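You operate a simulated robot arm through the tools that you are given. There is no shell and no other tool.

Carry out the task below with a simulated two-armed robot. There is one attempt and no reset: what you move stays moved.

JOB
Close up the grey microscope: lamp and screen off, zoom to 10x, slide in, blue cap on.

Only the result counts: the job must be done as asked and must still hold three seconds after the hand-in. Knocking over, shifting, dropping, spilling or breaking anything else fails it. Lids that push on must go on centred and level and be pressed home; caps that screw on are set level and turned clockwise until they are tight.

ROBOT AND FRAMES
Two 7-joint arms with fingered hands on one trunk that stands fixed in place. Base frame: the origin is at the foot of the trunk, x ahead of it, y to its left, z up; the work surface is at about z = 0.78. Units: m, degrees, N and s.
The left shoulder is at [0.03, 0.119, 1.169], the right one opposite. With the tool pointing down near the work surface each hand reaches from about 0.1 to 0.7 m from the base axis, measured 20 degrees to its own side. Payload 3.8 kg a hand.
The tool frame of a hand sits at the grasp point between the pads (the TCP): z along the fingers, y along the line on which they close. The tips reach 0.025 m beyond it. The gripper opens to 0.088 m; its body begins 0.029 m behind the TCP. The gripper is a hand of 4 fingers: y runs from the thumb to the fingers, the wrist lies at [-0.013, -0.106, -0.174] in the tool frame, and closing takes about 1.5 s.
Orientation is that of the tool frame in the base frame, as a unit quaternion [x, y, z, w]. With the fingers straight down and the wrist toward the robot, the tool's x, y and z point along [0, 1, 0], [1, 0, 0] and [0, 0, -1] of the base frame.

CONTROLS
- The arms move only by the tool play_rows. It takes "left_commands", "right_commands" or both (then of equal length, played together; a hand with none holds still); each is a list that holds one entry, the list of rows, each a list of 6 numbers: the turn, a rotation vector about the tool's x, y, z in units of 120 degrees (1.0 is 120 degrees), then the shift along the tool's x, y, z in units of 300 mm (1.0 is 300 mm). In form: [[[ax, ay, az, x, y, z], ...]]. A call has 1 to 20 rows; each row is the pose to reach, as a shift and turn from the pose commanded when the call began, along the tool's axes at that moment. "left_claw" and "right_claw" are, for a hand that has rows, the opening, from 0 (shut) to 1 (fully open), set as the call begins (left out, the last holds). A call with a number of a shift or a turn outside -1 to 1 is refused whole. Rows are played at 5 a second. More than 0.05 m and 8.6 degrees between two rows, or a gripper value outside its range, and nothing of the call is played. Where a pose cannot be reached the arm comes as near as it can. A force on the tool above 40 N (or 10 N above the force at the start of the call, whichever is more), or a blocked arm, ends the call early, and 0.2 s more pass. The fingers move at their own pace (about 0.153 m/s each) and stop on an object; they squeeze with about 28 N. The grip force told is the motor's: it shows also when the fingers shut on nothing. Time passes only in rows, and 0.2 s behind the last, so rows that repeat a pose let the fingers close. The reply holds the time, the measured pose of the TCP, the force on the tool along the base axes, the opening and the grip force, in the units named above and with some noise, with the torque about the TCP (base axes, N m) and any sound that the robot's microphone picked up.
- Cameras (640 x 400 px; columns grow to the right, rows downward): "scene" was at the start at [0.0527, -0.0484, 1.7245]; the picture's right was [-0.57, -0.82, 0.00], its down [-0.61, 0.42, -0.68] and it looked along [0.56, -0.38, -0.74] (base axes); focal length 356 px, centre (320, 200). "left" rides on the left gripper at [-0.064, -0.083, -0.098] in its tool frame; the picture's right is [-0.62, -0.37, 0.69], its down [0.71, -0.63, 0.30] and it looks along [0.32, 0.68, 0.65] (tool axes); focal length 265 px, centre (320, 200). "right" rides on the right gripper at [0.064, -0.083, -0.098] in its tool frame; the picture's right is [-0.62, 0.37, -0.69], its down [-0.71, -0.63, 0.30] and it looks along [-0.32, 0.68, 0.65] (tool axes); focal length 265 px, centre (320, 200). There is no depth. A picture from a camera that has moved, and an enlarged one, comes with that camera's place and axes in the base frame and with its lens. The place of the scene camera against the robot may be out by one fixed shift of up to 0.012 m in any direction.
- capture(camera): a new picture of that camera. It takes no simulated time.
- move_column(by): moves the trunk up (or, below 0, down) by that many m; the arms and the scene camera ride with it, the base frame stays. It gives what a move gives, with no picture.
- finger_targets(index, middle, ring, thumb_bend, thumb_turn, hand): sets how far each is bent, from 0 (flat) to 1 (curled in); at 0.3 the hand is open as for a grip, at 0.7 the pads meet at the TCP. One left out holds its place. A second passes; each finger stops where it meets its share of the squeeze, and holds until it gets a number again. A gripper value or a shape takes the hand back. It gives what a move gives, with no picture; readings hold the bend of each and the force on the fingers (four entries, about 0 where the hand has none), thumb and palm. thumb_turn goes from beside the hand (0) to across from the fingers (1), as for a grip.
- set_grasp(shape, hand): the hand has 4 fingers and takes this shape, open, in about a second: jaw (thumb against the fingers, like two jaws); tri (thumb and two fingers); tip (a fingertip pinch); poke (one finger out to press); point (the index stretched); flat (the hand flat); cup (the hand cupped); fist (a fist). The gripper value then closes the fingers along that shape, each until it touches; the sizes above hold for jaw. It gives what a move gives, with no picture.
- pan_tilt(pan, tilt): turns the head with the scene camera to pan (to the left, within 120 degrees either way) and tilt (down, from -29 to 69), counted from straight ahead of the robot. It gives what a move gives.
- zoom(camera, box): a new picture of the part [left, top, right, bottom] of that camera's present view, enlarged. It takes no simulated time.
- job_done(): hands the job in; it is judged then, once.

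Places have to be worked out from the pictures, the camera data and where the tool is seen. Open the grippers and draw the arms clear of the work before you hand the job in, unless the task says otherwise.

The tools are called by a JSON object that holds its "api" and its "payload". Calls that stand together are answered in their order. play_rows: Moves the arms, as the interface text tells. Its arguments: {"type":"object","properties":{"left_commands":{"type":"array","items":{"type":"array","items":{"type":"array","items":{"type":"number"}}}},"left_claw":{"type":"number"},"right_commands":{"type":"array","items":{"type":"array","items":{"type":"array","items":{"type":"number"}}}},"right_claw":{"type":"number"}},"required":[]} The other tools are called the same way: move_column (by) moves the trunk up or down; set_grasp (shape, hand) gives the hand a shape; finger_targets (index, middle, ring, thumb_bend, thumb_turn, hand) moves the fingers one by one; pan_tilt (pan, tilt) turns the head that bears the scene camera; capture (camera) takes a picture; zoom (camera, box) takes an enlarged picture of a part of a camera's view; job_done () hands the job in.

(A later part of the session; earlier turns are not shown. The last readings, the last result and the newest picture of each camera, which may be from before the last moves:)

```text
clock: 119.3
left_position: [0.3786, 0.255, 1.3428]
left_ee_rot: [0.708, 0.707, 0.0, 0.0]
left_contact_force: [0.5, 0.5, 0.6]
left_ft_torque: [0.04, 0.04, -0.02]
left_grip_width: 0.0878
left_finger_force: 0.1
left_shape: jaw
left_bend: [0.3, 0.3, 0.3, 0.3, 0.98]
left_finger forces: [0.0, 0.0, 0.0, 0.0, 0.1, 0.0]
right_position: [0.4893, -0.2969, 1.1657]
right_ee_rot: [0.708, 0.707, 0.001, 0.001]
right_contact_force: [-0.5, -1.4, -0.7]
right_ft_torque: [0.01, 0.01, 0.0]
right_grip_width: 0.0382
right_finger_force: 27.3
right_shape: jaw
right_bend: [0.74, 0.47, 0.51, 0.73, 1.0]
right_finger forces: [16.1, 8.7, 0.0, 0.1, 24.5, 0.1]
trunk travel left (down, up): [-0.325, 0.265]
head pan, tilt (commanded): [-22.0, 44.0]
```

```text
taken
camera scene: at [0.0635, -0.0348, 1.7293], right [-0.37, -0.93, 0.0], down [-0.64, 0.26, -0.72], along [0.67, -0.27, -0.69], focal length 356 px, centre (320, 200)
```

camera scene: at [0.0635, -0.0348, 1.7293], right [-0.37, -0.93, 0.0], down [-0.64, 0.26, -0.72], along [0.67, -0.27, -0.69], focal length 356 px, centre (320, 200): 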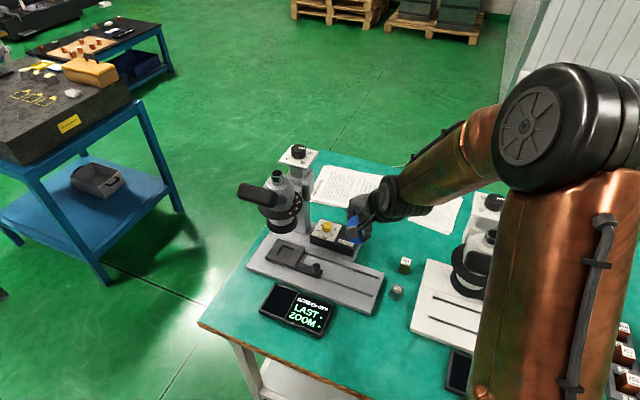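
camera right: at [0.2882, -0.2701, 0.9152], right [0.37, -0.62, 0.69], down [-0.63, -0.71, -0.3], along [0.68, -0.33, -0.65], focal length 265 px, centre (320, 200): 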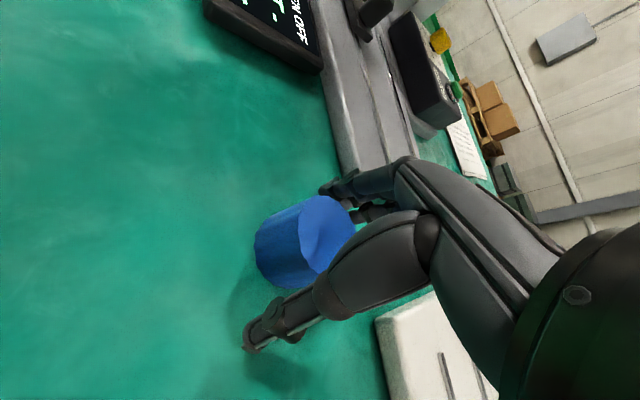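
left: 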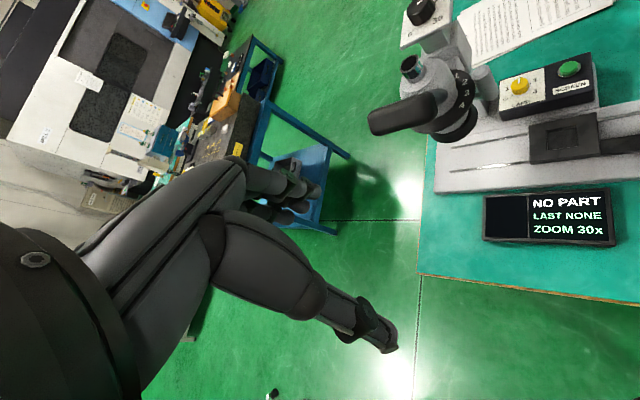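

Next I rise to z≈1.265 and move over to the tube with a 10° yaw, keeping the cap well above it.

{"api": "play_rows", "payload": {"right_commands": [[[0, 0, 0, 0, 0, -0.11], [0, 0, 0, 0, 0, -0.22], [0, 0, 0, 0, 0, -0.33], [0, 0, -0.0139, 0.0586, 0.1415, -0.33], [0, 0, -0.0278, 0.1171, 0.283, -0.33], [0, 0, -0.0417, 0.1757, 0.4245, -0.32], [0, 0, -0.0555, 0.2342, 0.566, -0.31], [0, 0, -0.0694, 0.2928, 0.7075, -0.3], [0, 0, -0.0833, 0.3513, 0.849, -0.28], [0, 0, -0.0833, 0.3513, 0.849, -0.28]]]}}

{"api": "capture", "payload": {"camera": "right"}}

{"api": "zoom", "payload": {"camera": "scene", "box": [230, 110, 330, 200]}}

```text
clock: 121.5
left_position: [0.3775, 0.2562, 1.3429]
left_ee_rot: [0.708, 0.706, 0.0, 0.001]
left_contact_force: [-0.1, 0.6, 0.5]
left_ft_torque: [0.01, 0.0, -0.02]
left_grip_width: 0.0876
left_finger_force: 0.2
left_shape: jaw
left_bend: [0.3, 0.3, 0.3, 0.3, 0.98]
left_finger forces: [0.1, 0.1, 0.0, 0.0, 0.1, 0.0]
right_position: [0.7376, -0.1969, 1.2475]
right_ee_rot: [0.643, 0.766, 0.0, 0.0]
right_contact_force: [-0.3, 0.7, -0.1]
right_ft_torque: [-0.05, 0.0, -0.05]
right_grip_width: 0.0378
right_finger_force: 28.2
right_shape: jaw
right_bend: [0.74, 0.47, 0.51, 0.73, 1.0]
right_finger forces: [15.9, 8.8, 0.1, 0.0, 24.3, 0.0]
trunk travel left (down, up): [-0.325, 0.265]
head pan, tilt (commanded): [-22.0, 44.0]
```

```text
taken
camera right: at [0.6442, -0.1473, 1.3457], right [0.47, -0.55, 0.69], down [-0.5, -0.81, -0.3], along [0.73, -0.2, -0.65], focal length 265 px, centre (320, 200)
```

right: 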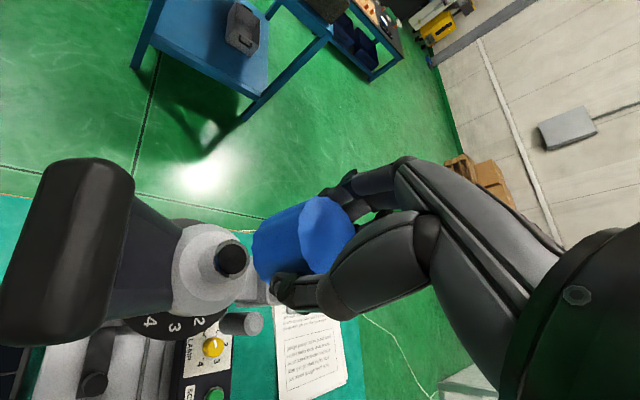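

```text
4.44 times, centred on (280, 155) of scene
camera zoom: at [0.062, -0.0343, 1.7294], right [-0.37, -0.93, 0.0], down [-0.64, 0.26, -0.72], along [0.67, -0.27, -0.69], focal length 1580 px, centre (498, 400)
```

zoom: 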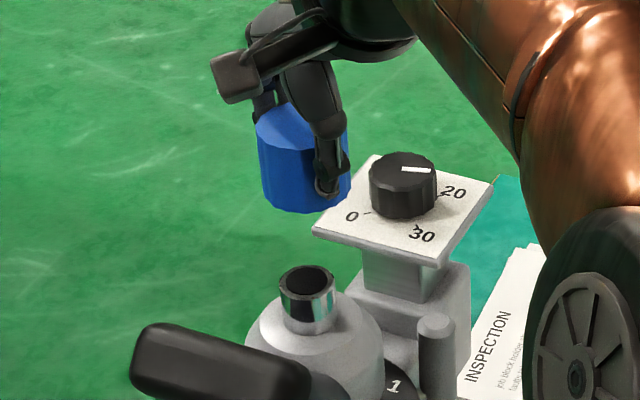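

Level and close to lined up; both cameras agree the cap must shift about (+3, +5.5) mm. I correct that and descend to about 12 mm above the tube.

{"api": "play_rows", "payload": {"right_commands": [[[0, 0, 0, 0.008, 0.007, 0.04], [0, 0, 0, 0.0163, 0.013, 0.09], [0, 0, 0, 0.0163, 0.013, 0.14], [0, 0, 0, 0.0163, 0.013, 0.175], [0, 0, 0, 0.0163, 0.013, 0.175]]]}}

{"api": "zoom", "payload": {"camera": "scene", "box": [260, 130, 310, 190]}}

{"api": "zoom", "payload": {"camera": "right", "box": [180, 140, 400, 340]}}

```text
clock: 122.7
left_position: [0.3774, 0.2552, 1.3426]
left_ee_rot: [0.708, 0.707, -0.001, -0.001]
left_contact_force: [-0.6, 0.4, -0.1]
left_ft_torque: [0.0, 0.02, 0.01]
left_grip_width: 0.0874
left_finger_force: 0.0
left_shape: jaw
left_bend: [0.3, 0.3, 0.3, 0.3, 0.98]
left_finger forces: [0.0, 0.0, 0.1, 0.1, 0.0, 0.0]
right_position: [0.7417, -0.1895, 1.1979]
right_ee_rot: [0.644, 0.765, 0.0, 0.001]
right_contact_force: [-0.5, -0.6, -0.5]
right_ft_torque: [0.0, -0.01, -0.02]
right_grip_width: 0.0381
right_finger_force: 28.0
right_shape: jaw
right_bend: [0.74, 0.47, 0.51, 0.73, 1.0]
right_finger forces: [16.1, 8.7, 0.0, 0.0, 24.2, 0.0]
trunk travel left (down, up): [-0.325, 0.265]
head pan, tilt (commanded): [-22.0, 44.0]
```

```text
6.67 times, centred on (285, 160) of scene
camera zoom: at [0.0636, -0.0338, 1.7293], right [-0.37, -0.93, 0.0], down [-0.64, 0.26, -0.72], along [0.67, -0.27, -0.69], focal length 2370 px, centre (553, 467)
```

zoom: 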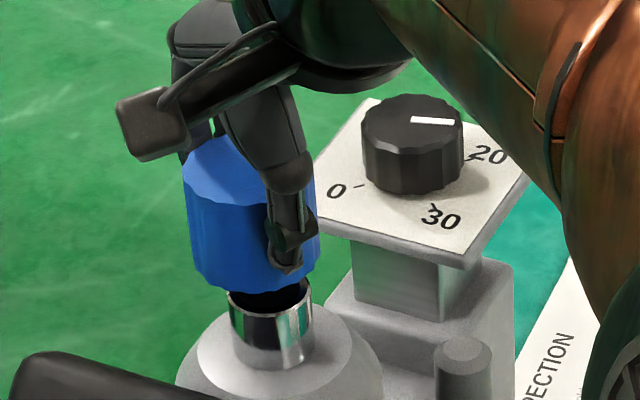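

```text
2.00 times, centred on (290, 240) of right
camera zoom: at [0.6494, -0.1395, 1.2951], right [0.47, -0.55, 0.69], down [-0.5, -0.81, -0.3], along [0.73, -0.2, -0.65], focal length 531 px, centre (380, 120)
```

zoom: 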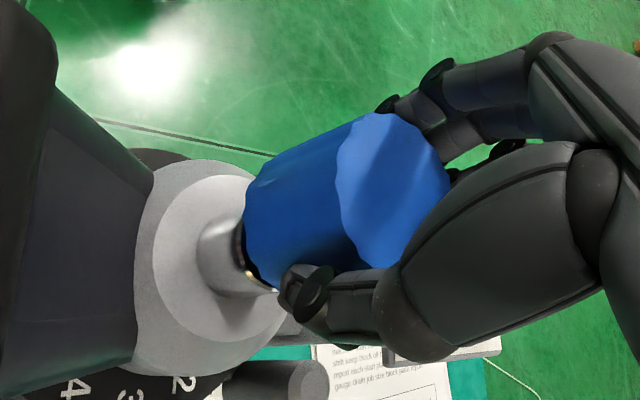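

I check the alignment at higher zoom before lowering further.

{"api": "zoom", "payload": {"camera": "scene", "box": [265, 148, 295, 178]}}

{"api": "zoom", "payload": {"camera": "right", "box": [200, 170, 320, 300]}}

```text
13.33 times, centred on (280, 163) of scene
camera zoom: at [0.0636, -0.0338, 1.7293], right [-0.37, -0.93, 0.0], down [-0.64, 0.26, -0.72], along [0.67, -0.27, -0.69], focal length 4741 px, centre (853, 693)
```

zoom: 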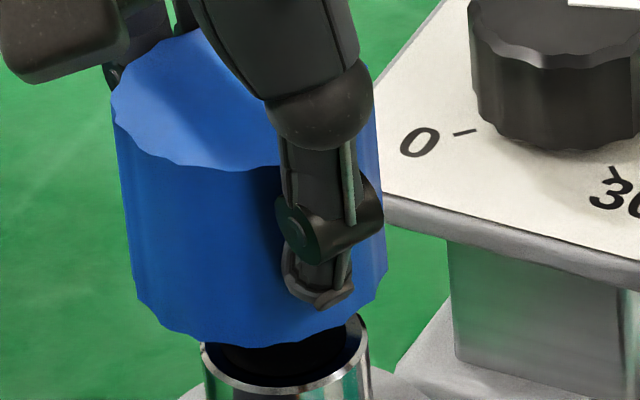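

```text
3.08 times, centred on (260, 235) of right
camera zoom: at [0.6494, -0.1395, 1.2951], right [0.47, -0.55, 0.69], down [-0.5, -0.81, -0.3], along [0.73, -0.2, -0.65], focal length 817 px, centre (505, 92)
```

zoom: 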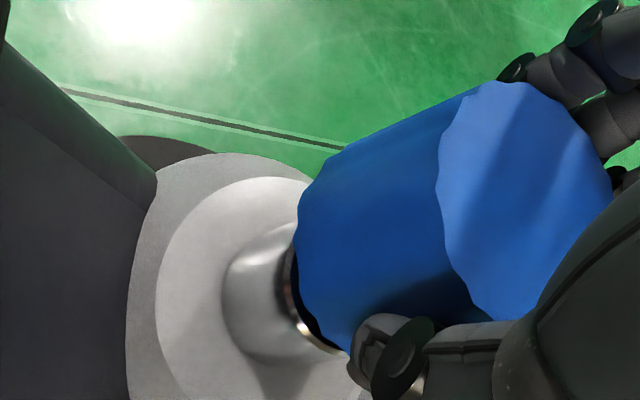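

The cap needs a further correction of about (-3, -3) mm. I apply it and lower 1 cm gently to feel for the rim.

{"api": "play_rows", "payload": {"right_commands": [[[0, 0, 0, -0.0093, -0.0128, 0], [0, 0, 0, -0.0093, -0.0128, 0.01], [0, 0, 0, -0.0093, -0.0128, 0.02], [0, 0, 0, -0.0093, -0.0128, 0.03], [0, 0, 0, -0.0093, -0.0128, 0.03]]]}}

{"api": "zoom", "payload": {"camera": "scene", "box": [265, 148, 295, 178]}}

{"api": "zoom", "payload": {"camera": "right", "box": [200, 170, 320, 300]}}

```text
clock: 123.9
left_position: [0.3783, 0.2561, 1.3416]
left_ee_rot: [0.707, 0.707, 0.0, 0.0]
left_contact_force: [-0.7, 1.6, 1.2]
left_ft_torque: [-0.02, 0.04, -0.02]
left_grip_width: 0.0878
left_finger_force: 0.0
left_shape: jaw
left_bend: [0.3, 0.3, 0.3, 0.3, 0.98]
left_finger forces: [0.0, 0.0, 0.1, 0.1, 0.0, 0.1]
right_position: [0.7389, -0.1912, 1.1878]
right_ee_rot: [0.644, 0.765, -0.001, 0.0]
right_contact_force: [-0.3, 1.2, 0.3]
right_ft_torque: [0.03, 0.0, -0.01]
right_grip_width: 0.0377
right_finger_force: 28.0
right_shape: jaw
right_bend: [0.74, 0.47, 0.51, 0.73, 1.0]
right_finger forces: [16.2, 8.7, 0.1, 0.0, 24.2, 0.0]
trunk travel left (down, up): [-0.325, 0.265]
head pan, tilt (commanded): [-22.0, 44.0]
```

```text
13.33 times, centred on (280, 163) of scene
camera zoom: at [0.0639, -0.0338, 1.7293], right [-0.37, -0.93, 0.0], down [-0.64, 0.26, -0.72], along [0.67, -0.27, -0.69], focal length 4741 px, centre (853, 693)
```

zoom: 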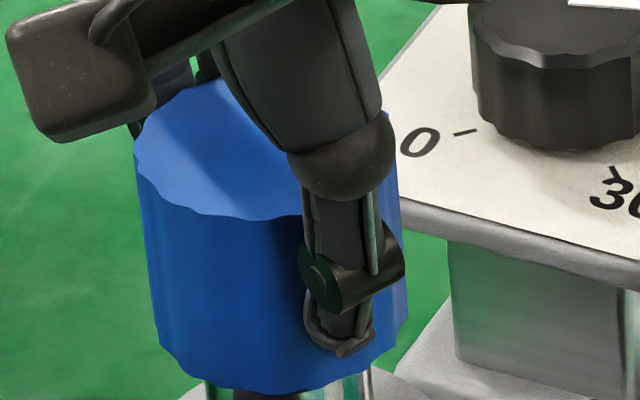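

```text
3.08 times, centred on (260, 235) of right
camera zoom: at [0.6464, -0.1418, 1.2855], right [0.47, -0.55, 0.69], down [-0.5, -0.81, -0.3], along [0.73, -0.2, -0.65], focal length 817 px, centre (505, 92)
```

zoom: 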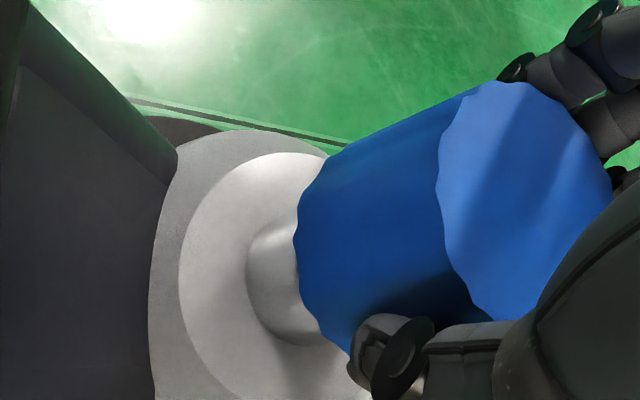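

Nearly centred; I fine-shift another (-1.5, -1.5) mm and lower slowly, watching for contact.

{"api": "play_rows", "payload": {"right_commands": [[[0, 0, 0, -0.0041, -0.0058, 0], [0, 0, 0, -0.0041, -0.0058, 0.01], [0, 0, 0, -0.0041, -0.0058, 0.02], [0, 0, 0, -0.0041, -0.0058, 0.03], [0, 0, 0, -0.0041, -0.0058, 0.03]]]}}

{"api": "zoom", "payload": {"camera": "scene", "box": [260, 140, 310, 180]}}

{"api": "zoom", "payload": {"camera": "right", "box": [200, 170, 320, 300]}}

```text
clock: 125.1
left_position: [0.3768, 0.2567, 1.3425]
left_ee_rot: [0.707, 0.707, 0.0, 0.0]
left_contact_force: [0.6, 0.6, 0.5]
left_ft_torque: [-0.01, 0.03, 0.01]
left_grip_width: 0.0875
left_finger_force: 0.0
left_shape: jaw
left_bend: [0.3, 0.3, 0.3, 0.3, 0.98]
left_finger forces: [0.0, 0.0, 0.1, 0.1, 0.0, 0.1]
right_position: [0.7379, -0.1941, 1.1807]
right_ee_rot: [0.643, 0.766, 0.0, 0.002]
right_contact_force: [0.8, -0.6, 4.7]
right_ft_torque: [0.02, -0.1, -0.01]
right_grip_width: 0.0383
right_finger_force: 28.6
right_shape: jaw
right_bend: [0.74, 0.47, 0.51, 0.73, 1.0]
right_finger forces: [16.0, 8.9, 0.0, 0.1, 24.5, 0.1]
trunk travel left (down, up): [-0.325, 0.265]
head pan, tilt (commanded): [-22.0, 44.0]
```

```text
10.00 times, centred on (285, 160) of scene
camera zoom: at [0.0631, -0.0337, 1.7294], right [-0.37, -0.93, 0.0], down [-0.64, 0.26, -0.72], along [0.67, -0.27, -0.69], focal length 3556 px, centre (670, 600)
```

zoom: 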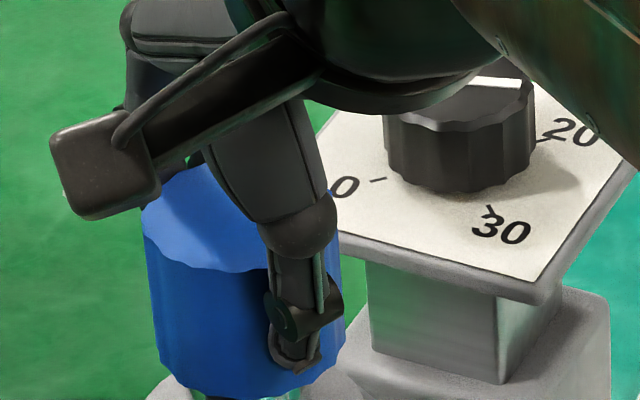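

```text
3.08 times, centred on (260, 235) of right
camera zoom: at [0.6444, -0.1435, 1.2778], right [0.47, -0.55, 0.69], down [-0.5, -0.81, -0.31], along [0.73, -0.2, -0.65], focal length 817 px, centre (505, 92)
```

zoom: 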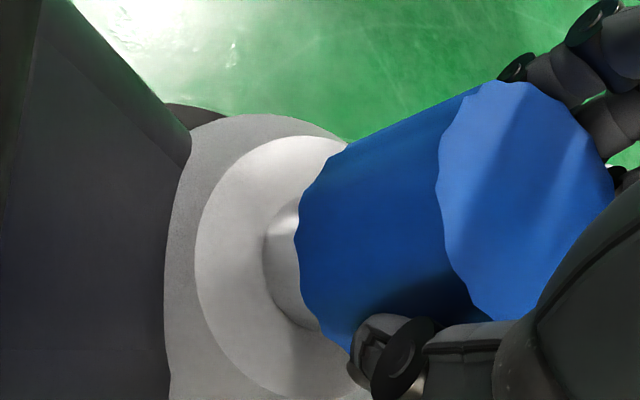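

It rests on the rim: 4.7 N, with the torque and the scene picture both saying the tube lies about (+2, +1.5) mm from the cap's centre. I lift slightly, shift that way and lower again.

{"api": "play_rows", "payload": {"right_commands": [[[0, 0, 0, 0, 0, -0.012], [0, 0, 0, 0.0036, 0.0067, -0.012], [0, 0, 0, 0.0036, 0.0067, 0], [0, 0, 0, 0.0036, 0.0067, 0.005], [0, 0, 0, 0.0036, 0.0067, 0.005]]]}}

{"api": "zoom", "payload": {"camera": "scene", "box": [260, 140, 310, 180]}}

```text
clock: 126.3
left_position: [0.3775, 0.2566, 1.3421]
left_ee_rot: [0.708, 0.706, 0.0, 0.0]
left_contact_force: [0.3, 0.0, 0.3]
left_ft_torque: [0.03, -0.02, -0.01]
left_grip_width: 0.0875
left_finger_force: 0.1
left_shape: jaw
left_bend: [0.3, 0.3, 0.3, 0.3, 0.98]
left_finger forces: [0.1, 0.0, 0.1, 0.0, 0.0, 0.1]
right_position: [0.7392, -0.192, 1.1771]
right_ee_rot: [0.644, 0.765, 0.0, 0.002]
right_contact_force: [-0.3, 0.1, -0.4]
right_ft_torque: [0.0, 0.0, -0.01]
right_grip_width: 0.038
right_finger_force: 27.6
right_shape: jaw
right_bend: [0.74, 0.47, 0.51, 0.73, 1.0]
right_finger forces: [16.2, 9.0, 0.1, 0.0, 24.8, 0.0]
trunk travel left (down, up): [-0.325, 0.265]
head pan, tilt (commanded): [-22.0, 44.0]
```

```text
10.00 times, centred on (285, 160) of scene
camera zoom: at [0.0637, -0.0338, 1.7293], right [-0.37, -0.93, 0.0], down [-0.64, 0.26, -0.72], along [0.67, -0.27, -0.69], focal length 3556 px, centre (670, 600)
```

zoom: 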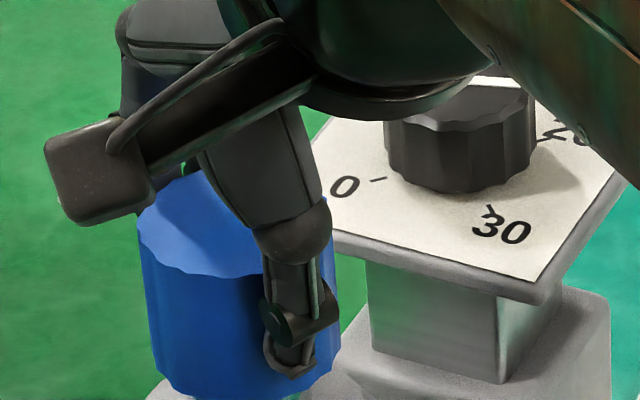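

No force at z=1.177: the cap has slipped over the tube. I continue lowering in small steps.

{"api": "play_rows", "payload": {"right_commands": [[[0, 0, 0, 0, 0, 0.01], [0, 0, 0, 0, 0, 0.02], [0, 0, 0, 0, 0, 0.03], [0, 0, 0, 0, 0, 0.03]]]}}

```text
clock: 127.3
left_position: [0.378, 0.2549, 1.3418]
left_ee_rot: [0.708, 0.706, 0.0, 0.0]
left_contact_force: [-0.5, 0.0, 0.1]
left_ft_torque: [0.04, -0.02, 0.0]
left_grip_width: 0.0878
left_finger_force: 0.2
left_shape: jaw
left_bend: [0.3, 0.3, 0.3, 0.3, 0.98]
left_finger forces: [0.1, 0.0, 0.0, 0.1, 0.1, 0.0]
right_position: [0.7388, -0.1922, 1.1691]
right_ee_rot: [0.643, 0.765, -0.001, 0.0]
right_contact_force: [0.1, 0.0, -0.2]
right_ft_torque: [-0.01, -0.01, -0.03]
right_grip_width: 0.0381
right_finger_force: 28.3
right_shape: jaw
right_bend: [0.74, 0.47, 0.51, 0.73, 1.0]
right_finger forces: [16.3, 9.0, 0.1, 0.1, 24.8, 0.0]
trunk travel left (down, up): [-0.325, 0.265]
head pan, tilt (commanded): [-22.0, 44.0]
```

Free going still; I lower another 8 mm.

{"api": "play_rows", "payload": {"right_commands": [[[0, 0, 0, 0, 0, 0.01], [0, 0, 0, 0, 0, 0.02], [0, 0, 0, 0, 0, 0.027], [0, 0, 0, 0, 0, 0.027]]]}}

{"api": "zoom", "payload": {"camera": "scene", "box": [260, 145, 310, 190]}}

{"api": "zoom", "payload": {"camera": "right", "box": [200, 150, 350, 300]}}

```text
clock: 128.3
left_position: [0.3778, 0.2558, 1.3421]
left_ee_rot: [0.707, 0.707, 0.0, 0.0]
left_contact_force: [0.6, 0.4, -0.1]
left_ft_torque: [0.03, 0.01, -0.01]
left_grip_width: 0.0876
left_finger_force: 0.0
left_shape: jaw
left_bend: [0.3, 0.3, 0.3, 0.3, 0.98]
left_finger forces: [0.0, 0.0, 0.0, 0.0, 0.0, 0.0]
right_position: [0.7394, -0.1916, 1.1615]
right_ee_rot: [0.643, 0.766, -0.001, 0.0]
right_contact_force: [-0.1, -0.5, -0.2]
right_ft_torque: [0.02, 0.01, -0.02]
right_grip_width: 0.0381
right_finger_force: 28.3
right_shape: jaw
right_bend: [0.74, 0.47, 0.51, 0.73, 1.0]
right_finger forces: [16.2, 9.0, 0.1, 0.0, 24.7, 0.0]
trunk travel left (down, up): [-0.325, 0.265]
head pan, tilt (commanded): [-22.0, 44.0]
```

```text
8.89 times, centred on (285, 168) of scene
camera zoom: at [0.0638, -0.0338, 1.7293], right [-0.37, -0.93, 0.0], down [-0.64, 0.26, -0.72], along [0.67, -0.27, -0.69], focal length 3160 px, centre (631, 489)
```

zoom: 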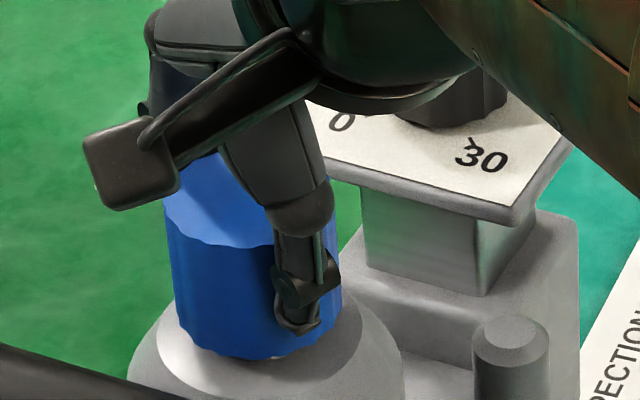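

```text
2.67 times, centred on (275, 225) of right
camera zoom: at [0.6459, -0.1424, 1.2596], right [0.47, -0.55, 0.69], down [-0.5, -0.81, -0.3], along [0.73, -0.2, -0.65], focal length 708 px, centre (440, 133)
```

zoom: 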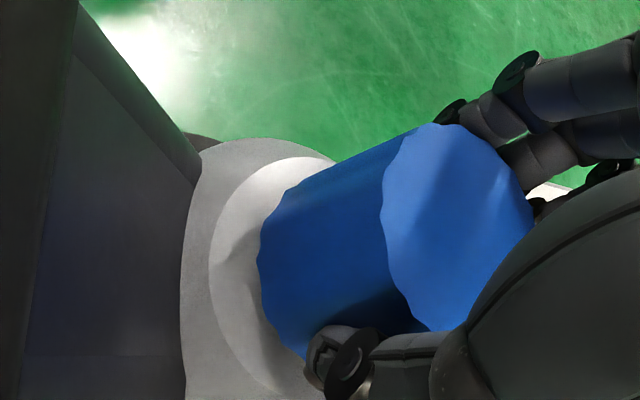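

The cap covers the tube and is nearly down on the shoulder. I lower on in 2 mm steps until it makes contact.

{"api": "play_rows", "payload": {"right_commands": [[[0, 0, 0, 0, 0, 0.0067], [0, 0, 0, 0, 0, 0.0133], [0, 0, 0, 0, 0, 0.0133]]]}}

```text
clock: 129.1
left_position: [0.3765, 0.2563, 1.3429]
left_ee_rot: [0.708, 0.707, 0.001, 0.001]
left_contact_force: [0.6, -0.6, 0.2]
left_ft_torque: [-0.01, 0.0, 0.0]
left_grip_width: 0.0876
left_finger_force: 0.0
left_shape: jaw
left_bend: [0.3, 0.3, 0.3, 0.3, 0.98]
left_finger forces: [0.1, 0.0, 0.0, 0.0, 0.0, 0.0]
right_position: [0.7384, -0.1915, 1.1602]
right_ee_rot: [0.643, 0.766, 0.002, 0.002]
right_contact_force: [-0.7, -0.2, 7.8]
right_ft_torque: [0.02, -0.04, 0.01]
right_grip_width: 0.0382
right_finger_force: 28.1
right_shape: jaw
right_bend: [0.74, 0.47, 0.51, 0.73, 1.0]
right_finger forces: [16.2, 9.2, 0.1, 0.0, 25.1, 0.1]
trunk travel left (down, up): [-0.325, 0.265]
head pan, tilt (commanded): [-22.0, 44.0]
```

Contact with 8 N, centred (small torques), about 23 mm onto the tube. Now I turn clockwise about the cap's axis, about 48°, with light downward pressure.

{"api": "play_rows", "payload": {"right_commands": [[[0, 0, 0.0667, 0.0007, -0.0016, 0], [0, 0, 0.1333, 0.0017, -0.0029, 0], [0, 0, 0.2, 0.003, -0.0039, 0], [0, 0, 0.2667, 0.0047, -0.0047, 0], [0, 0, 0.3333, 0.0065, -0.0055, 0], [0, 0, 0.4, 0.0083, -0.0063, 0], [0, 0, 0.4, 0.0083, -0.0063, 0]]]}}

{"api": "zoom", "payload": {"camera": "scene", "box": [250, 130, 320, 190]}}

{"api": "capture", "payload": {"camera": "right"}}

```text
clock: 130.7
left_position: [0.3766, 0.2567, 1.3433]
left_ee_rot: [0.708, 0.707, 0.0, 0.001]
left_contact_force: [-0.1, -0.4, -0.3]
left_ft_torque: [-0.01, 0.02, 0.01]
left_grip_width: 0.0877
left_finger_force: 0.0
left_shape: jaw
left_bend: [0.3, 0.3, 0.3, 0.3, 0.98]
left_finger forces: [0.0, 0.0, 0.1, 0.1, 0.0, 0.1]
right_position: [0.7366, -0.1887, 1.1579]
right_ee_rot: [0.899, 0.438, 0.001, 0.001]
right_contact_force: [5.1, 0.5, 12.0]
right_ft_torque: [-0.02, -0.17, 0.09]
right_grip_width: 0.0382
right_finger_force: 27.9
right_shape: jaw
right_bend: [0.74, 0.47, 0.51, 0.74, 1.0]
right_finger forces: [18.4, 9.9, 0.0, 0.0, 24.6, 0.1]
trunk travel left (down, up): [-0.325, 0.265]
head pan, tilt (commanded): [-22.0, 44.0]
```

```text
6.67 times, centred on (285, 160) of scene
camera zoom: at [0.0628, -0.033, 1.7294], right [-0.37, -0.93, 0.0], down [-0.64, 0.26, -0.72], along [0.67, -0.27, -0.69], focal length 2370 px, centre (553, 467)
```

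zoom: 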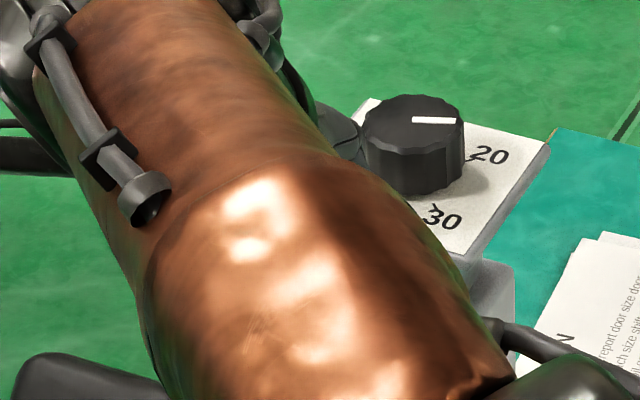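

```text
taken
camera right: at [0.7107, -0.0864, 1.2555], right [-0.1, -0.71, 0.69], down [-0.94, -0.17, -0.31], along [0.34, -0.68, -0.65], focal length 265 px, centre (320, 200)
```

right: 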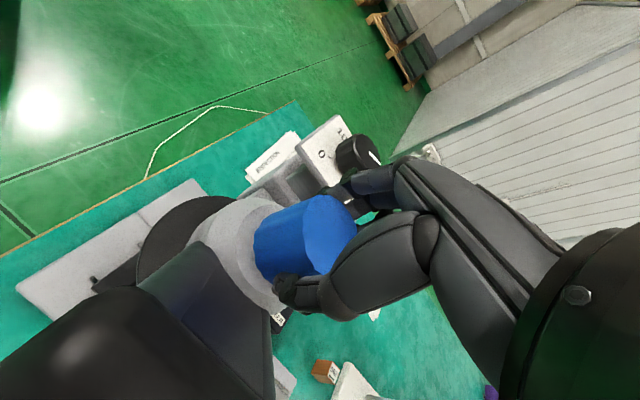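

The cap turned 48° with a resisting torque of about 0.09 Nm. I open the hand, rotate it back (cap stays on the tube), ready to regrip.

{"api": "play_rows", "payload": {"right_claw": 1, "right_commands": [[[0, 0, 0, 0, 0, 0], [0, 0, 0, 0, 0, 0], [0, 0, 0, 0, 0, 0], [0, 0, 0, 0, 0, 0], [0, 0, -0.0667, 0, 0.0017, 0], [0, 0, -0.1333, 0, 0.0035, 0], [0, 0, -0.2, 0, 0.0052, 0], [0, 0, -0.2667, -0.0003, 0.007, 0], [0, 0, -0.3333, -0.0006, 0.0087, 0], [0, 0, -0.4, -0.0009, 0.0104, 0], [0, 0, -0.4, -0.0009, 0.0104, 0]]]}}

{"api": "zoom", "payload": {"camera": "scene", "box": [250, 130, 320, 190]}}

{"api": "zoom", "payload": {"camera": "right", "box": [200, 150, 400, 330]}}

```text
clock: 133.1
left_position: [0.3782, 0.2568, 1.343]
left_ee_rot: [0.708, 0.706, 0.0, 0.0]
left_contact_force: [0.9, -0.4, 0.2]
left_ft_torque: [0.01, -0.01, -0.03]
left_grip_width: 0.0874
left_finger_force: 0.0
left_shape: jaw
left_bend: [0.3, 0.3, 0.3, 0.3, 0.98]
left_finger forces: [0.0, 0.1, 0.1, 0.0, 0.0, 0.1]
right_position: [0.7395, -0.1918, 1.1563]
right_ee_rot: [0.643, 0.766, 0.0, 0.001]
right_contact_force: [-0.1, -0.5, 0.0]
right_ft_torque: [0.0, 0.02, -0.02]
right_grip_width: 0.0874
right_finger_force: 0.1
right_shape: jaw
right_bend: [0.3, 0.3, 0.3, 0.3, 0.98]
right_finger forces: [0.0, 0.0, 0.1, 0.0, 0.1, 0.0]
trunk travel left (down, up): [-0.325, 0.265]
head pan, tilt (commanded): [-22.0, 44.0]
```

```text
6.67 times, centred on (285, 160) of scene
camera zoom: at [0.0635, -0.0333, 1.7293], right [-0.37, -0.93, 0.0], down [-0.64, 0.26, -0.72], along [0.67, -0.27, -0.69], focal length 2370 px, centre (553, 467)
```

zoom: 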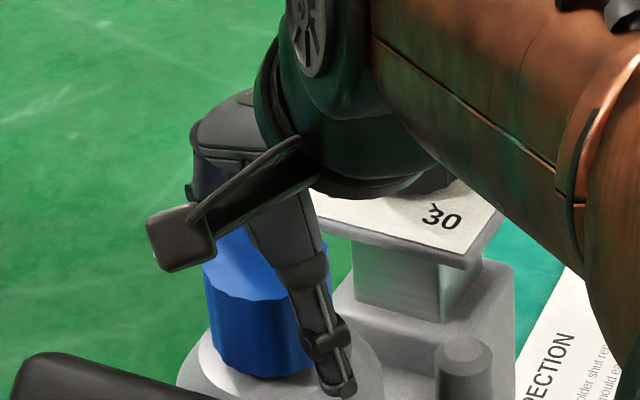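

```text
2.22 times, centred on (300, 240) of right
camera zoom: at [0.6461, -0.1422, 1.2537], right [0.47, -0.55, 0.69], down [-0.5, -0.81, -0.3], along [0.73, -0.2, -0.65], focal length 590 px, centre (364, 111)
```

zoom: 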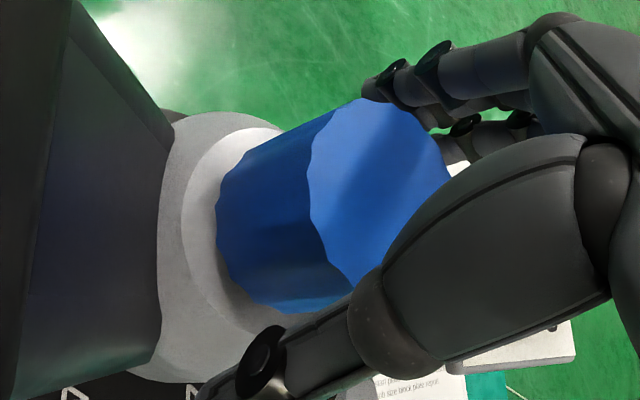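

The cap sits level on the tube. I rotate the open hand a bit further (to +18° yaw) and centre it on the cap.

{"api": "play_rows", "payload": {"right_commands": [[[0, 0, -0.0333, 0.006, -0.007, 0], [0, 0, -0.0667, 0.0117, -0.013, 0], [0, 0, -0.0667, 0.0117, -0.013, 0]]]}}

{"api": "zoom", "payload": {"camera": "right", "box": [200, 150, 400, 330]}}

```text
clock: 133.9
left_position: [0.3772, 0.2548, 1.3433]
left_ee_rot: [0.708, 0.707, 0.0, 0.0]
left_contact_force: [-0.5, -0.2, -0.4]
left_ft_torque: [0.02, 0.03, 0.04]
left_grip_width: 0.0876
left_finger_force: 0.2
left_shape: jaw
left_bend: [0.3, 0.3, 0.3, 0.3, 0.98]
left_finger forces: [0.0, 0.0, 0.0, 0.1, 0.0, 0.0]
right_position: [0.735, -0.1895, 1.1565]
right_ee_rot: [0.588, 0.809, -0.001, 0.001]
right_contact_force: [-0.2, -0.1, 0.1]
right_ft_torque: [0.02, 0.0, 0.0]
right_grip_width: 0.0877
right_finger_force: 0.0
right_shape: jaw
right_bend: [0.3, 0.3, 0.3, 0.3, 0.98]
right_finger forces: [0.0, 0.1, 0.1, 0.1, 0.0, 0.0]
trunk travel left (down, up): [-0.325, 0.265]
head pan, tilt (commanded): [-22.0, 44.0]
```

```text
2.22 times, centred on (300, 240) of right
camera zoom: at [0.6362, -0.1527, 1.2543], right [0.54, -0.48, 0.69], down [-0.38, -0.87, -0.3], along [0.75, -0.1, -0.65], focal length 590 px, centre (364, 111)
```

zoom: 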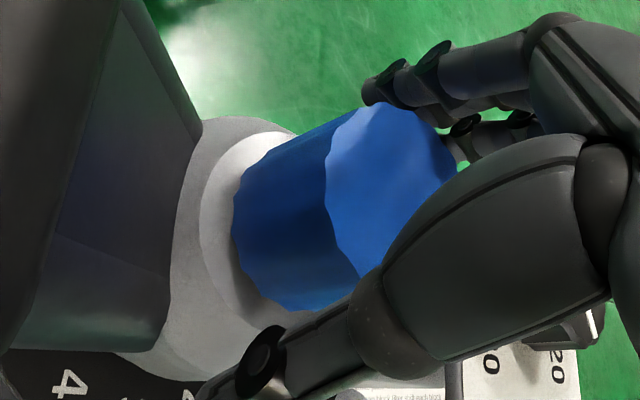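

Well centred now. I close on the cap again and turn clockwise 56° with slight downward pressure.

{"api": "play_rows", "payload": {"right_claw": 0, "right_commands": [[[0, 0, 0, 0, 0, 0], [0, 0, 0, 0, 0, 0], [0, 0, 0, 0, 0, 0], [0, 0, 0, 0, 0, 0], [0, 0, 0, 0, 0, 0], [0, 0, 0, 0, 0, 0], [0, 0, 0, 0, 0, 0], [0, 0, 0, 0, 0, 0.003], [0, 0, 0.0667, 0, -0.0019, 0.005], [0, 0, 0.1333, 0.0003, -0.0038, 0.005], [0, 0, 0.2, 0.0009, -0.0056, 0.005], [0, 0, 0.2667, 0.0017, -0.0073, 0.006], [0, 0, 0.3333, 0.0028, -0.009, 0.006], [0, 0, 0.4, 0.004, -0.0104, 0.007], [0, 0, 0.4667, 0.0055, -0.0116, 0.007], [0, 0, 0.4667, 0.0055, -0.0116, 0.007]]]}}

{"api": "capture", "payload": {"camera": "right"}}

```text
clock: 137.3
left_position: [0.3794, 0.2581, 1.3415]
left_ee_rot: [0.707, 0.707, -0.002, 0.0]
left_contact_force: [-1.0, 0.3, 0.2]
left_ft_torque: [-0.01, 0.0, -0.02]
left_grip_width: 0.0877
left_finger_force: 0.0
left_shape: jaw
left_bend: [0.3, 0.3, 0.3, 0.3, 0.98]
left_finger forces: [0.1, 0.0, 0.0, 0.0, 0.0, 0.0]
right_position: [0.7339, -0.1854, 1.1552]
right_ee_rot: [0.899, 0.438, 0.001, 0.001]
right_contact_force: [15.1, 8.3, 5.0]
right_ft_torque: [0.12, -0.35, 0.22]
right_grip_width: 0.0391
right_finger_force: 28.5
right_shape: jaw
right_bend: [0.74, 0.42, 0.48, 0.76, 0.98]
right_finger forces: [19.7, 10.1, 0.9, 0.0, 24.5, 0.1]
trunk travel left (down, up): [-0.325, 0.265]
head pan, tilt (commanded): [-22.0, 44.0]
```

```text
taken
camera right: at [0.7078, -0.0833, 1.2529], right [-0.09, -0.71, 0.69], down [-0.94, -0.17, -0.31], along [0.34, -0.68, -0.65], focal length 265 px, centre (320, 200)
```

right: 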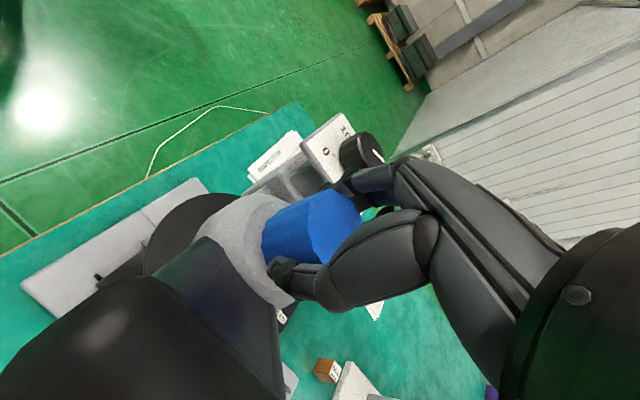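

Resisting torque is up to about 0.2 Nm with some sideways pull from imperfect centring. I release, rotate back and look at how the cap sits.

{"api": "play_rows", "payload": {"right_claw": 1, "right_commands": [[[0, 0, 0, 0, 0, 0], [0, 0, 0, 0, 0, 0], [0, 0, 0, 0, 0, 0], [0, 0, 0, 0, 0, 0], [0, 0, -0.0667, 0.001, 0.0016, 0], [0, 0, -0.1333, 0.002, 0.0032, 0], [0, 0, -0.2, 0.003, 0.0048, 0], [0, 0, -0.2667, 0.004, 0.0064, 0], [0, 0, -0.3333, 0.005, 0.008, 0], [0, 0, -0.4, 0.006, 0.0096, 0], [0, 0, -0.4667, 0.0065, 0.011, 0], [0, 0, -0.4667, 0.0065, 0.011, 0]]]}}

{"api": "zoom", "payload": {"camera": "right", "box": [200, 150, 400, 330]}}

{"api": "zoom", "payload": {"camera": "scene", "box": [250, 140, 320, 190]}}

```text
clock: 139.9
left_position: [0.377, 0.2558, 1.3432]
left_ee_rot: [0.708, 0.706, 0.0, 0.0]
left_contact_force: [-0.7, 0.1, 0.0]
left_ft_torque: [0.02, 0.01, 0.0]
left_grip_width: 0.0877
left_finger_force: 0.1
left_shape: jaw
left_bend: [0.3, 0.3, 0.3, 0.3, 0.98]
left_finger forces: [0.0, 0.1, 0.0, 0.0, 0.0, 0.0]
right_position: [0.7339, -0.1898, 1.1539]
right_ee_rot: [0.588, 0.809, -0.001, 0.001]
right_contact_force: [0.4, 0.5, 0.6]
right_ft_torque: [-0.02, 0.0, 0.0]
right_grip_width: 0.0876
right_finger_force: 0.0
right_shape: jaw
right_bend: [0.3, 0.3, 0.3, 0.3, 0.97]
right_finger forces: [0.1, 0.0, 0.1, 0.0, 0.0, 0.0]
trunk travel left (down, up): [-0.325, 0.265]
head pan, tilt (commanded): [-22.0, 44.0]
```

```text
2.22 times, centred on (300, 240) of right
camera zoom: at [0.6355, -0.1532, 1.2521], right [0.54, -0.48, 0.69], down [-0.38, -0.87, -0.3], along [0.75, -0.1, -0.65], focal length 590 px, centre (364, 111)
```

zoom: 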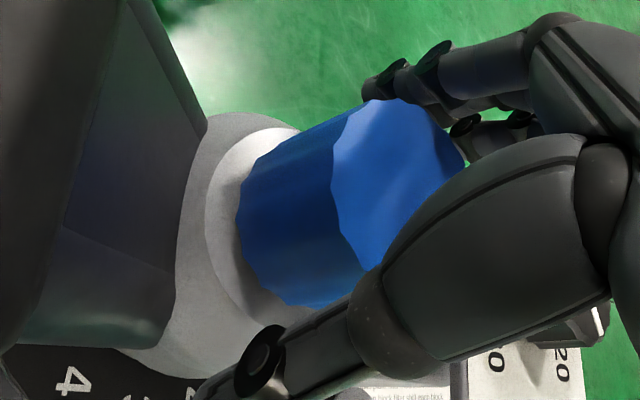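

```text
8.00 times, centred on (285, 165) of scene
camera zoom: at [0.0635, -0.0335, 1.7293], right [-0.37, -0.93, 0.0], down [-0.64, 0.26, -0.72], along [0.67, -0.27, -0.69], focal length 2844 px, centre (600, 480)
```

zoom: 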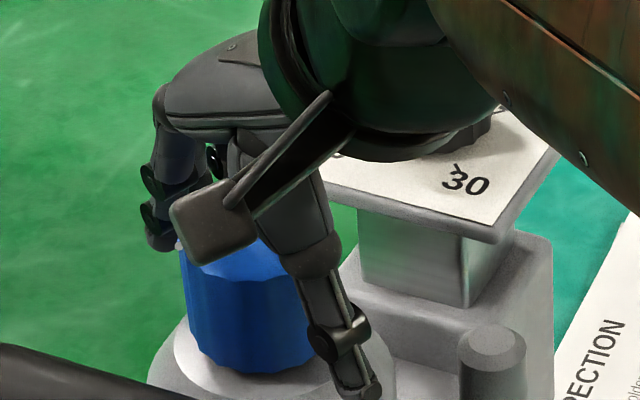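

The cap is level and lower on the tube. A third clockwise stroke with corrected centring.

{"api": "play_rows", "payload": {"right_claw": 0, "right_commands": [[[0, 0, 0, 0, 0, 0], [0, 0, 0, 0, 0, 0], [0, 0, 0, 0, 0, 0], [0, 0, 0, 0, 0, 0], [0, 0, 0, 0, 0, 0], [0, 0, 0, 0, 0, 0], [0, 0, 0, 0, 0, 0], [0, 0, 0, 0, 0, 0.002], [0, 0, 0.0667, 0.0012, -0.0005, 0.004], [0, 0, 0.1333, 0.0025, -0.0009, 0.004], [0, 0, 0.2, 0.0038, -0.001, 0.004], [0, 0, 0.2667, 0.0051, -0.001, 0.004], [0, 0, 0.3333, 0.0064, -0.0009, 0.004], [0, 0, 0.4, 0.0076, -0.0005, 0.004], [0, 0, 0.4667, 0.0088, 0, 0.004], [0, 0, 0.4667, 0.0088, 0, 0.004]]]}}

```text
clock: 143.3
left_position: [0.3791, 0.2565, 1.3418]
left_ee_rot: [0.707, 0.707, 0.0, 0.0]
left_contact_force: [-0.2, -0.3, 0.9]
left_ft_torque: [-0.01, 0.02, 0.02]
left_grip_width: 0.0876
left_finger_force: 0.1
left_shape: jaw
left_bend: [0.3, 0.3, 0.3, 0.3, 0.98]
left_finger forces: [0.1, 0.0, 0.0, 0.0, 0.1, 0.1]
right_position: [0.7352, -0.1861, 1.1527]
right_ee_rot: [0.899, 0.438, 0.001, 0.002]
right_contact_force: [7.9, 6.3, 3.5]
right_ft_torque: [0.06, -0.13, 0.09]
right_grip_width: 0.0382
right_finger_force: 28.5
right_shape: jaw
right_bend: [0.74, 0.42, 0.47, 0.75, 0.99]
right_finger forces: [17.8, 8.1, 0.9, 0.1, 25.0, 0.0]
trunk travel left (down, up): [-0.325, 0.265]
head pan, tilt (commanded): [-22.0, 44.0]
```

Friction torque about 0.09 Nm and the cap keeps sinking about 2.5 mm per stroke. I continue with another release, return and stroke.

{"api": "play_rows", "payload": {"right_claw": 1, "right_commands": [[[0, 0, 0, 0, 0, 0], [0, 0, 0, 0, 0, 0], [0, 0, 0, 0, 0, 0], [0, 0, 0, 0, 0, 0], [0, 0, -0.0667, -0.0007, 0.001, 0], [0, 0, -0.1333, -0.0014, 0.002, 0], [0, 0, -0.2, -0.0021, 0.003, 0], [0, 0, -0.2667, -0.0028, 0.0041, 0], [0, 0, -0.3333, -0.0035, 0.0051, 0], [0, 0, -0.4, -0.0042, 0.0062, 0], [0, 0, -0.4667, -0.0049, 0.0072, 0], [0, 0, -0.4667, -0.0049, 0.0072, 0]]]}}

{"api": "play_rows", "payload": {"right_claw": 0, "right_commands": [[[0, 0, 0, 0, 0, 0], [0, 0, 0, 0, 0, 0], [0, 0, 0, 0, 0, 0], [0, 0, 0, 0, 0, 0], [0, 0, 0, 0, 0, 0], [0, 0, 0, 0, 0, 0], [0, 0, 0, 0, 0, 0], [0, 0, 0, 0, 0, 0.002], [0, 0, 0.0667, 0.0015, -0.0003, 0.005], [0, 0, 0.1333, 0.003, -0.0005, 0.006], [0, 0, 0.2, 0.0046, -0.0005, 0.007], [0, 0, 0.2667, 0.0062, -0.0003, 0.007], [0, 0, 0.3333, 0.0078, 0.0, 0.008], [0, 0, 0.4, 0.0094, 0.0005, 0.008], [0, 0, 0.4667, 0.011, 0.001, 0.008], [0, 0, 0.4667, 0.011, 0.001, 0.008]]]}}

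{"api": "capture", "payload": {"camera": "right"}}

```text
clock: 145.9
left_position: [0.3771, 0.2568, 1.342]
left_ee_rot: [0.708, 0.707, 0.0, 0.0]
left_contact_force: [0.1, -0.5, 0.1]
left_ft_torque: [0.04, 0.04, 0.04]
left_grip_width: 0.0876
left_finger_force: 0.1
left_shape: jaw
left_bend: [0.3, 0.3, 0.3, 0.3, 0.98]
left_finger forces: [0.0, 0.1, 0.0, 0.0, 0.0, 0.0]
right_position: [0.7338, -0.1881, 1.1536]
right_ee_rot: [0.587, 0.809, -0.001, 0.001]
right_contact_force: [0.4, 0.3, 0.0]
right_ft_torque: [0.02, 0.03, 0.01]
right_grip_width: 0.0876
right_finger_force: 0.0
right_shape: jaw
right_bend: [0.3, 0.3, 0.3, 0.3, 0.98]
right_finger forces: [0.1, 0.1, 0.1, 0.0, 0.0, 0.0]
trunk travel left (down, up): [-0.325, 0.265]
head pan, tilt (commanded): [-22.0, 44.0]
```

```text
clock: 149.3
left_position: [0.3774, 0.2582, 1.3426]
left_ee_rot: [0.707, 0.707, 0.0, 0.001]
left_contact_force: [0.1, 0.1, 0.4]
left_ft_torque: [0.06, 0.0, 0.0]
left_grip_width: 0.0876
left_finger_force: 0.1
left_shape: jaw
left_bend: [0.3, 0.3, 0.3, 0.3, 0.98]
left_finger forces: [0.0, 0.0, 0.1, 0.0, 0.1, 0.0]
right_position: [0.7364, -0.1846, 1.1514]
right_ee_rot: [0.899, 0.437, 0.002, 0.002]
right_contact_force: [10.0, 2.7, 10.1]
right_ft_torque: [-0.02, -0.24, 0.19]
right_grip_width: 0.0391
right_finger_force: 27.8
right_shape: jaw
right_bend: [0.74, 0.41, 0.46, 0.76, 0.99]
right_finger forces: [18.0, 10.3, 2.2, 0.0, 25.3, 0.0]
trunk travel left (down, up): [-0.325, 0.265]
head pan, tilt (commanded): [-22.0, 44.0]
```

```text
taken
camera right: at [0.7096, -0.0819, 1.2493], right [-0.1, -0.71, 0.69], down [-0.94, -0.17, -0.31], along [0.34, -0.68, -0.65], focal length 265 px, centre (320, 200)
```

right: 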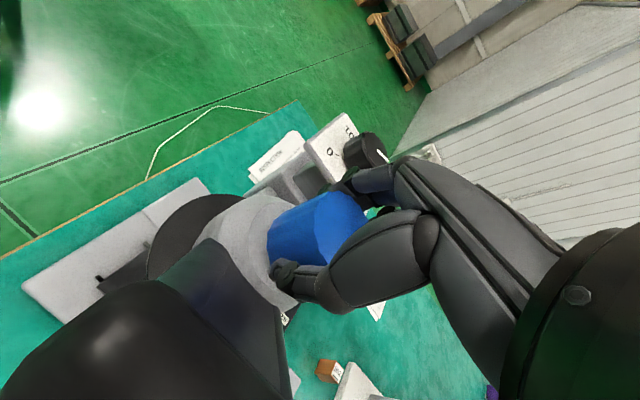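

I release, rotate back, and measure how far the cap has come down.

{"api": "play_rows", "payload": {"right_claw": 1, "right_commands": [[[0, 0, 0, 0, 0, 0], [0, 0, 0, 0, 0, 0], [0, 0, 0, 0, 0, 0], [0, 0, 0, 0, 0, 0], [0, 0, -0.0667, -0.0009, 0.0013, -0.001], [0, 0, -0.1333, -0.0017, 0.0025, -0.001], [0, 0, -0.2, -0.0026, 0.0038, -0.001], [0, 0, -0.2667, -0.0035, 0.005, -0.001], [0, 0, -0.3333, -0.0044, 0.0063, -0.001], [0, 0, -0.4, -0.0052, 0.0075, -0.001], [0, 0, -0.4667, -0.006, 0.0088, -0.001], [0, 0, -0.4667, -0.006, 0.0088, -0.001]]]}}

{"api": "zoom", "payload": {"camera": "scene", "box": [255, 145, 305, 185]}}

{"api": "zoom", "payload": {"camera": "right", "box": [200, 150, 400, 330]}}

```text
clock: 151.9
left_position: [0.3771, 0.2568, 1.3428]
left_ee_rot: [0.708, 0.706, 0.0, 0.0]
left_contact_force: [0.0, 0.0, 0.1]
left_ft_torque: [0.02, -0.04, 0.01]
left_grip_width: 0.0874
left_finger_force: 0.0
left_shape: jaw
left_bend: [0.3, 0.3, 0.3, 0.3, 0.98]
left_finger forces: [0.0, 0.0, 0.1, 0.0, 0.0, 0.0]
right_position: [0.7373, -0.1887, 1.1506]
right_ee_rot: [0.588, 0.809, -0.001, 0.001]
right_contact_force: [0.0, 0.2, -0.6]
right_ft_torque: [-0.01, 0.0, -0.04]
right_grip_width: 0.0876
right_finger_force: 0.0
right_shape: jaw
right_bend: [0.3, 0.3, 0.3, 0.3, 0.97]
right_finger forces: [0.0, 0.0, 0.0, 0.0, 0.0, 0.0]
trunk travel left (down, up): [-0.325, 0.265]
head pan, tilt (commanded): [-22.0, 44.0]
```

```text
10.00 times, centred on (280, 165) of scene
camera zoom: at [0.0636, -0.0334, 1.7293], right [-0.37, -0.93, 0.0], down [-0.64, 0.26, -0.72], along [0.67, -0.27, -0.69], focal length 3556 px, centre (720, 550)
```

zoom: 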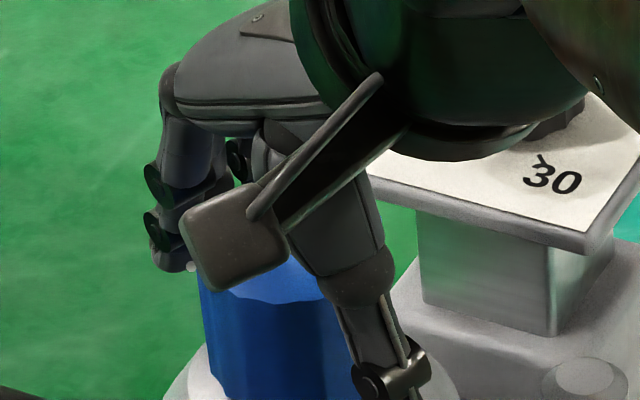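

```text
2.22 times, centred on (300, 240) of right
camera zoom: at [0.6366, -0.1526, 1.2491], right [0.54, -0.48, 0.69], down [-0.38, -0.87, -0.3], along [0.75, -0.1, -0.65], focal length 590 px, centre (364, 111)
```

zoom: 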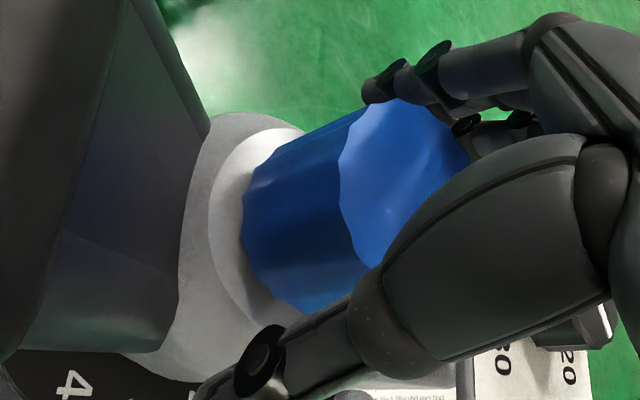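

I raise the open hand straight up to get an unobstructed look at the cap.

{"api": "play_rows", "payload": {"right_commands": [[[0, 0, 0, 0, 0, -0.06], [0, 0, 0, 0, 0, -0.14], [0, 0, 0, 0, 0, -0.24], [0, 0, 0, 0, -0.1, -0.3], [0, 0, 0, 0, -0.22, -0.3], [0, 0, 0, 0, -0.34, -0.3], [0, 0, 0, 0, -0.34, -0.3]]]}}

{"api": "zoom", "payload": {"camera": "scene", "box": [255, 150, 305, 190]}}

{"api": "capture", "payload": {"camera": "right"}}

```text
clock: 153.5
left_position: [0.3778, 0.2568, 1.3419]
left_ee_rot: [0.708, 0.707, 0.0, 0.0]
left_contact_force: [0.4, -0.4, 0.4]
left_ft_torque: [0.01, 0.04, 0.0]
left_grip_width: 0.0874
left_finger_force: 0.1
left_shape: jaw
left_bend: [0.3, 0.3, 0.3, 0.3, 0.98]
left_finger forces: [0.0, 0.0, 0.0, 0.1, 0.0, 0.0]
right_position: [0.6386, -0.219, 1.2392]
right_ee_rot: [0.589, 0.808, 0.001, 0.001]
right_contact_force: [0.1, 0.6, -0.2]
right_ft_torque: [-0.01, 0.0, 0.01]
right_grip_width: 0.0877
right_finger_force: 0.0
right_shape: jaw
right_bend: [0.3, 0.3, 0.3, 0.3, 0.97]
right_finger forces: [0.0, 0.1, 0.0, 0.0, 0.1, 0.0]
trunk travel left (down, up): [-0.325, 0.265]
head pan, tilt (commanded): [-22.0, 44.0]
```

```text
10.00 times, centred on (280, 170) of scene
camera zoom: at [0.0644, -0.0336, 1.7293], right [-0.37, -0.93, 0.0], down [-0.64, 0.26, -0.72], along [0.67, -0.27, -0.7], focal length 3556 px, centre (720, 500)
```

zoom: 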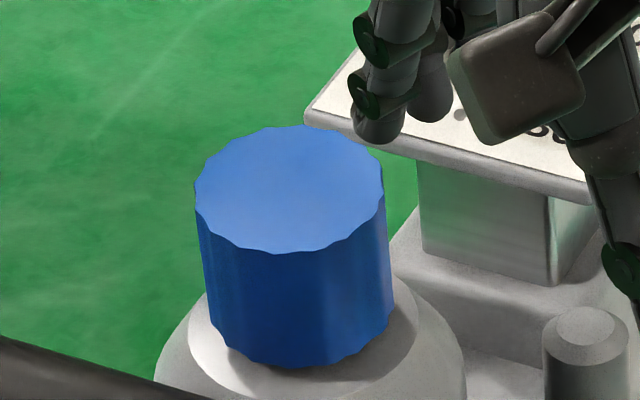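

```text
taken
camera right: at [0.5394, -0.1832, 1.3371], right [0.54, -0.48, 0.69], down [-0.38, -0.87, -0.3], along [0.75, -0.1, -0.65], focal length 265 px, centre (320, 200)
```

right: 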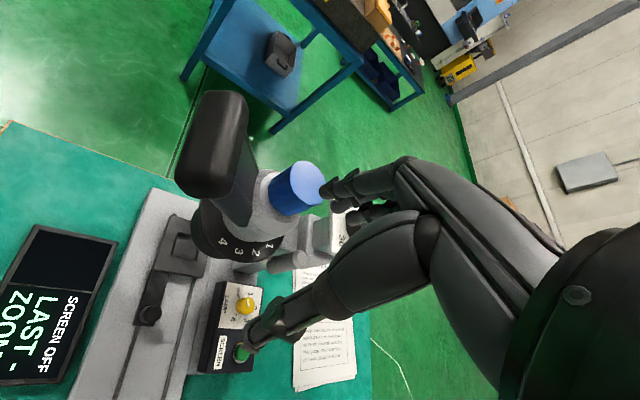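

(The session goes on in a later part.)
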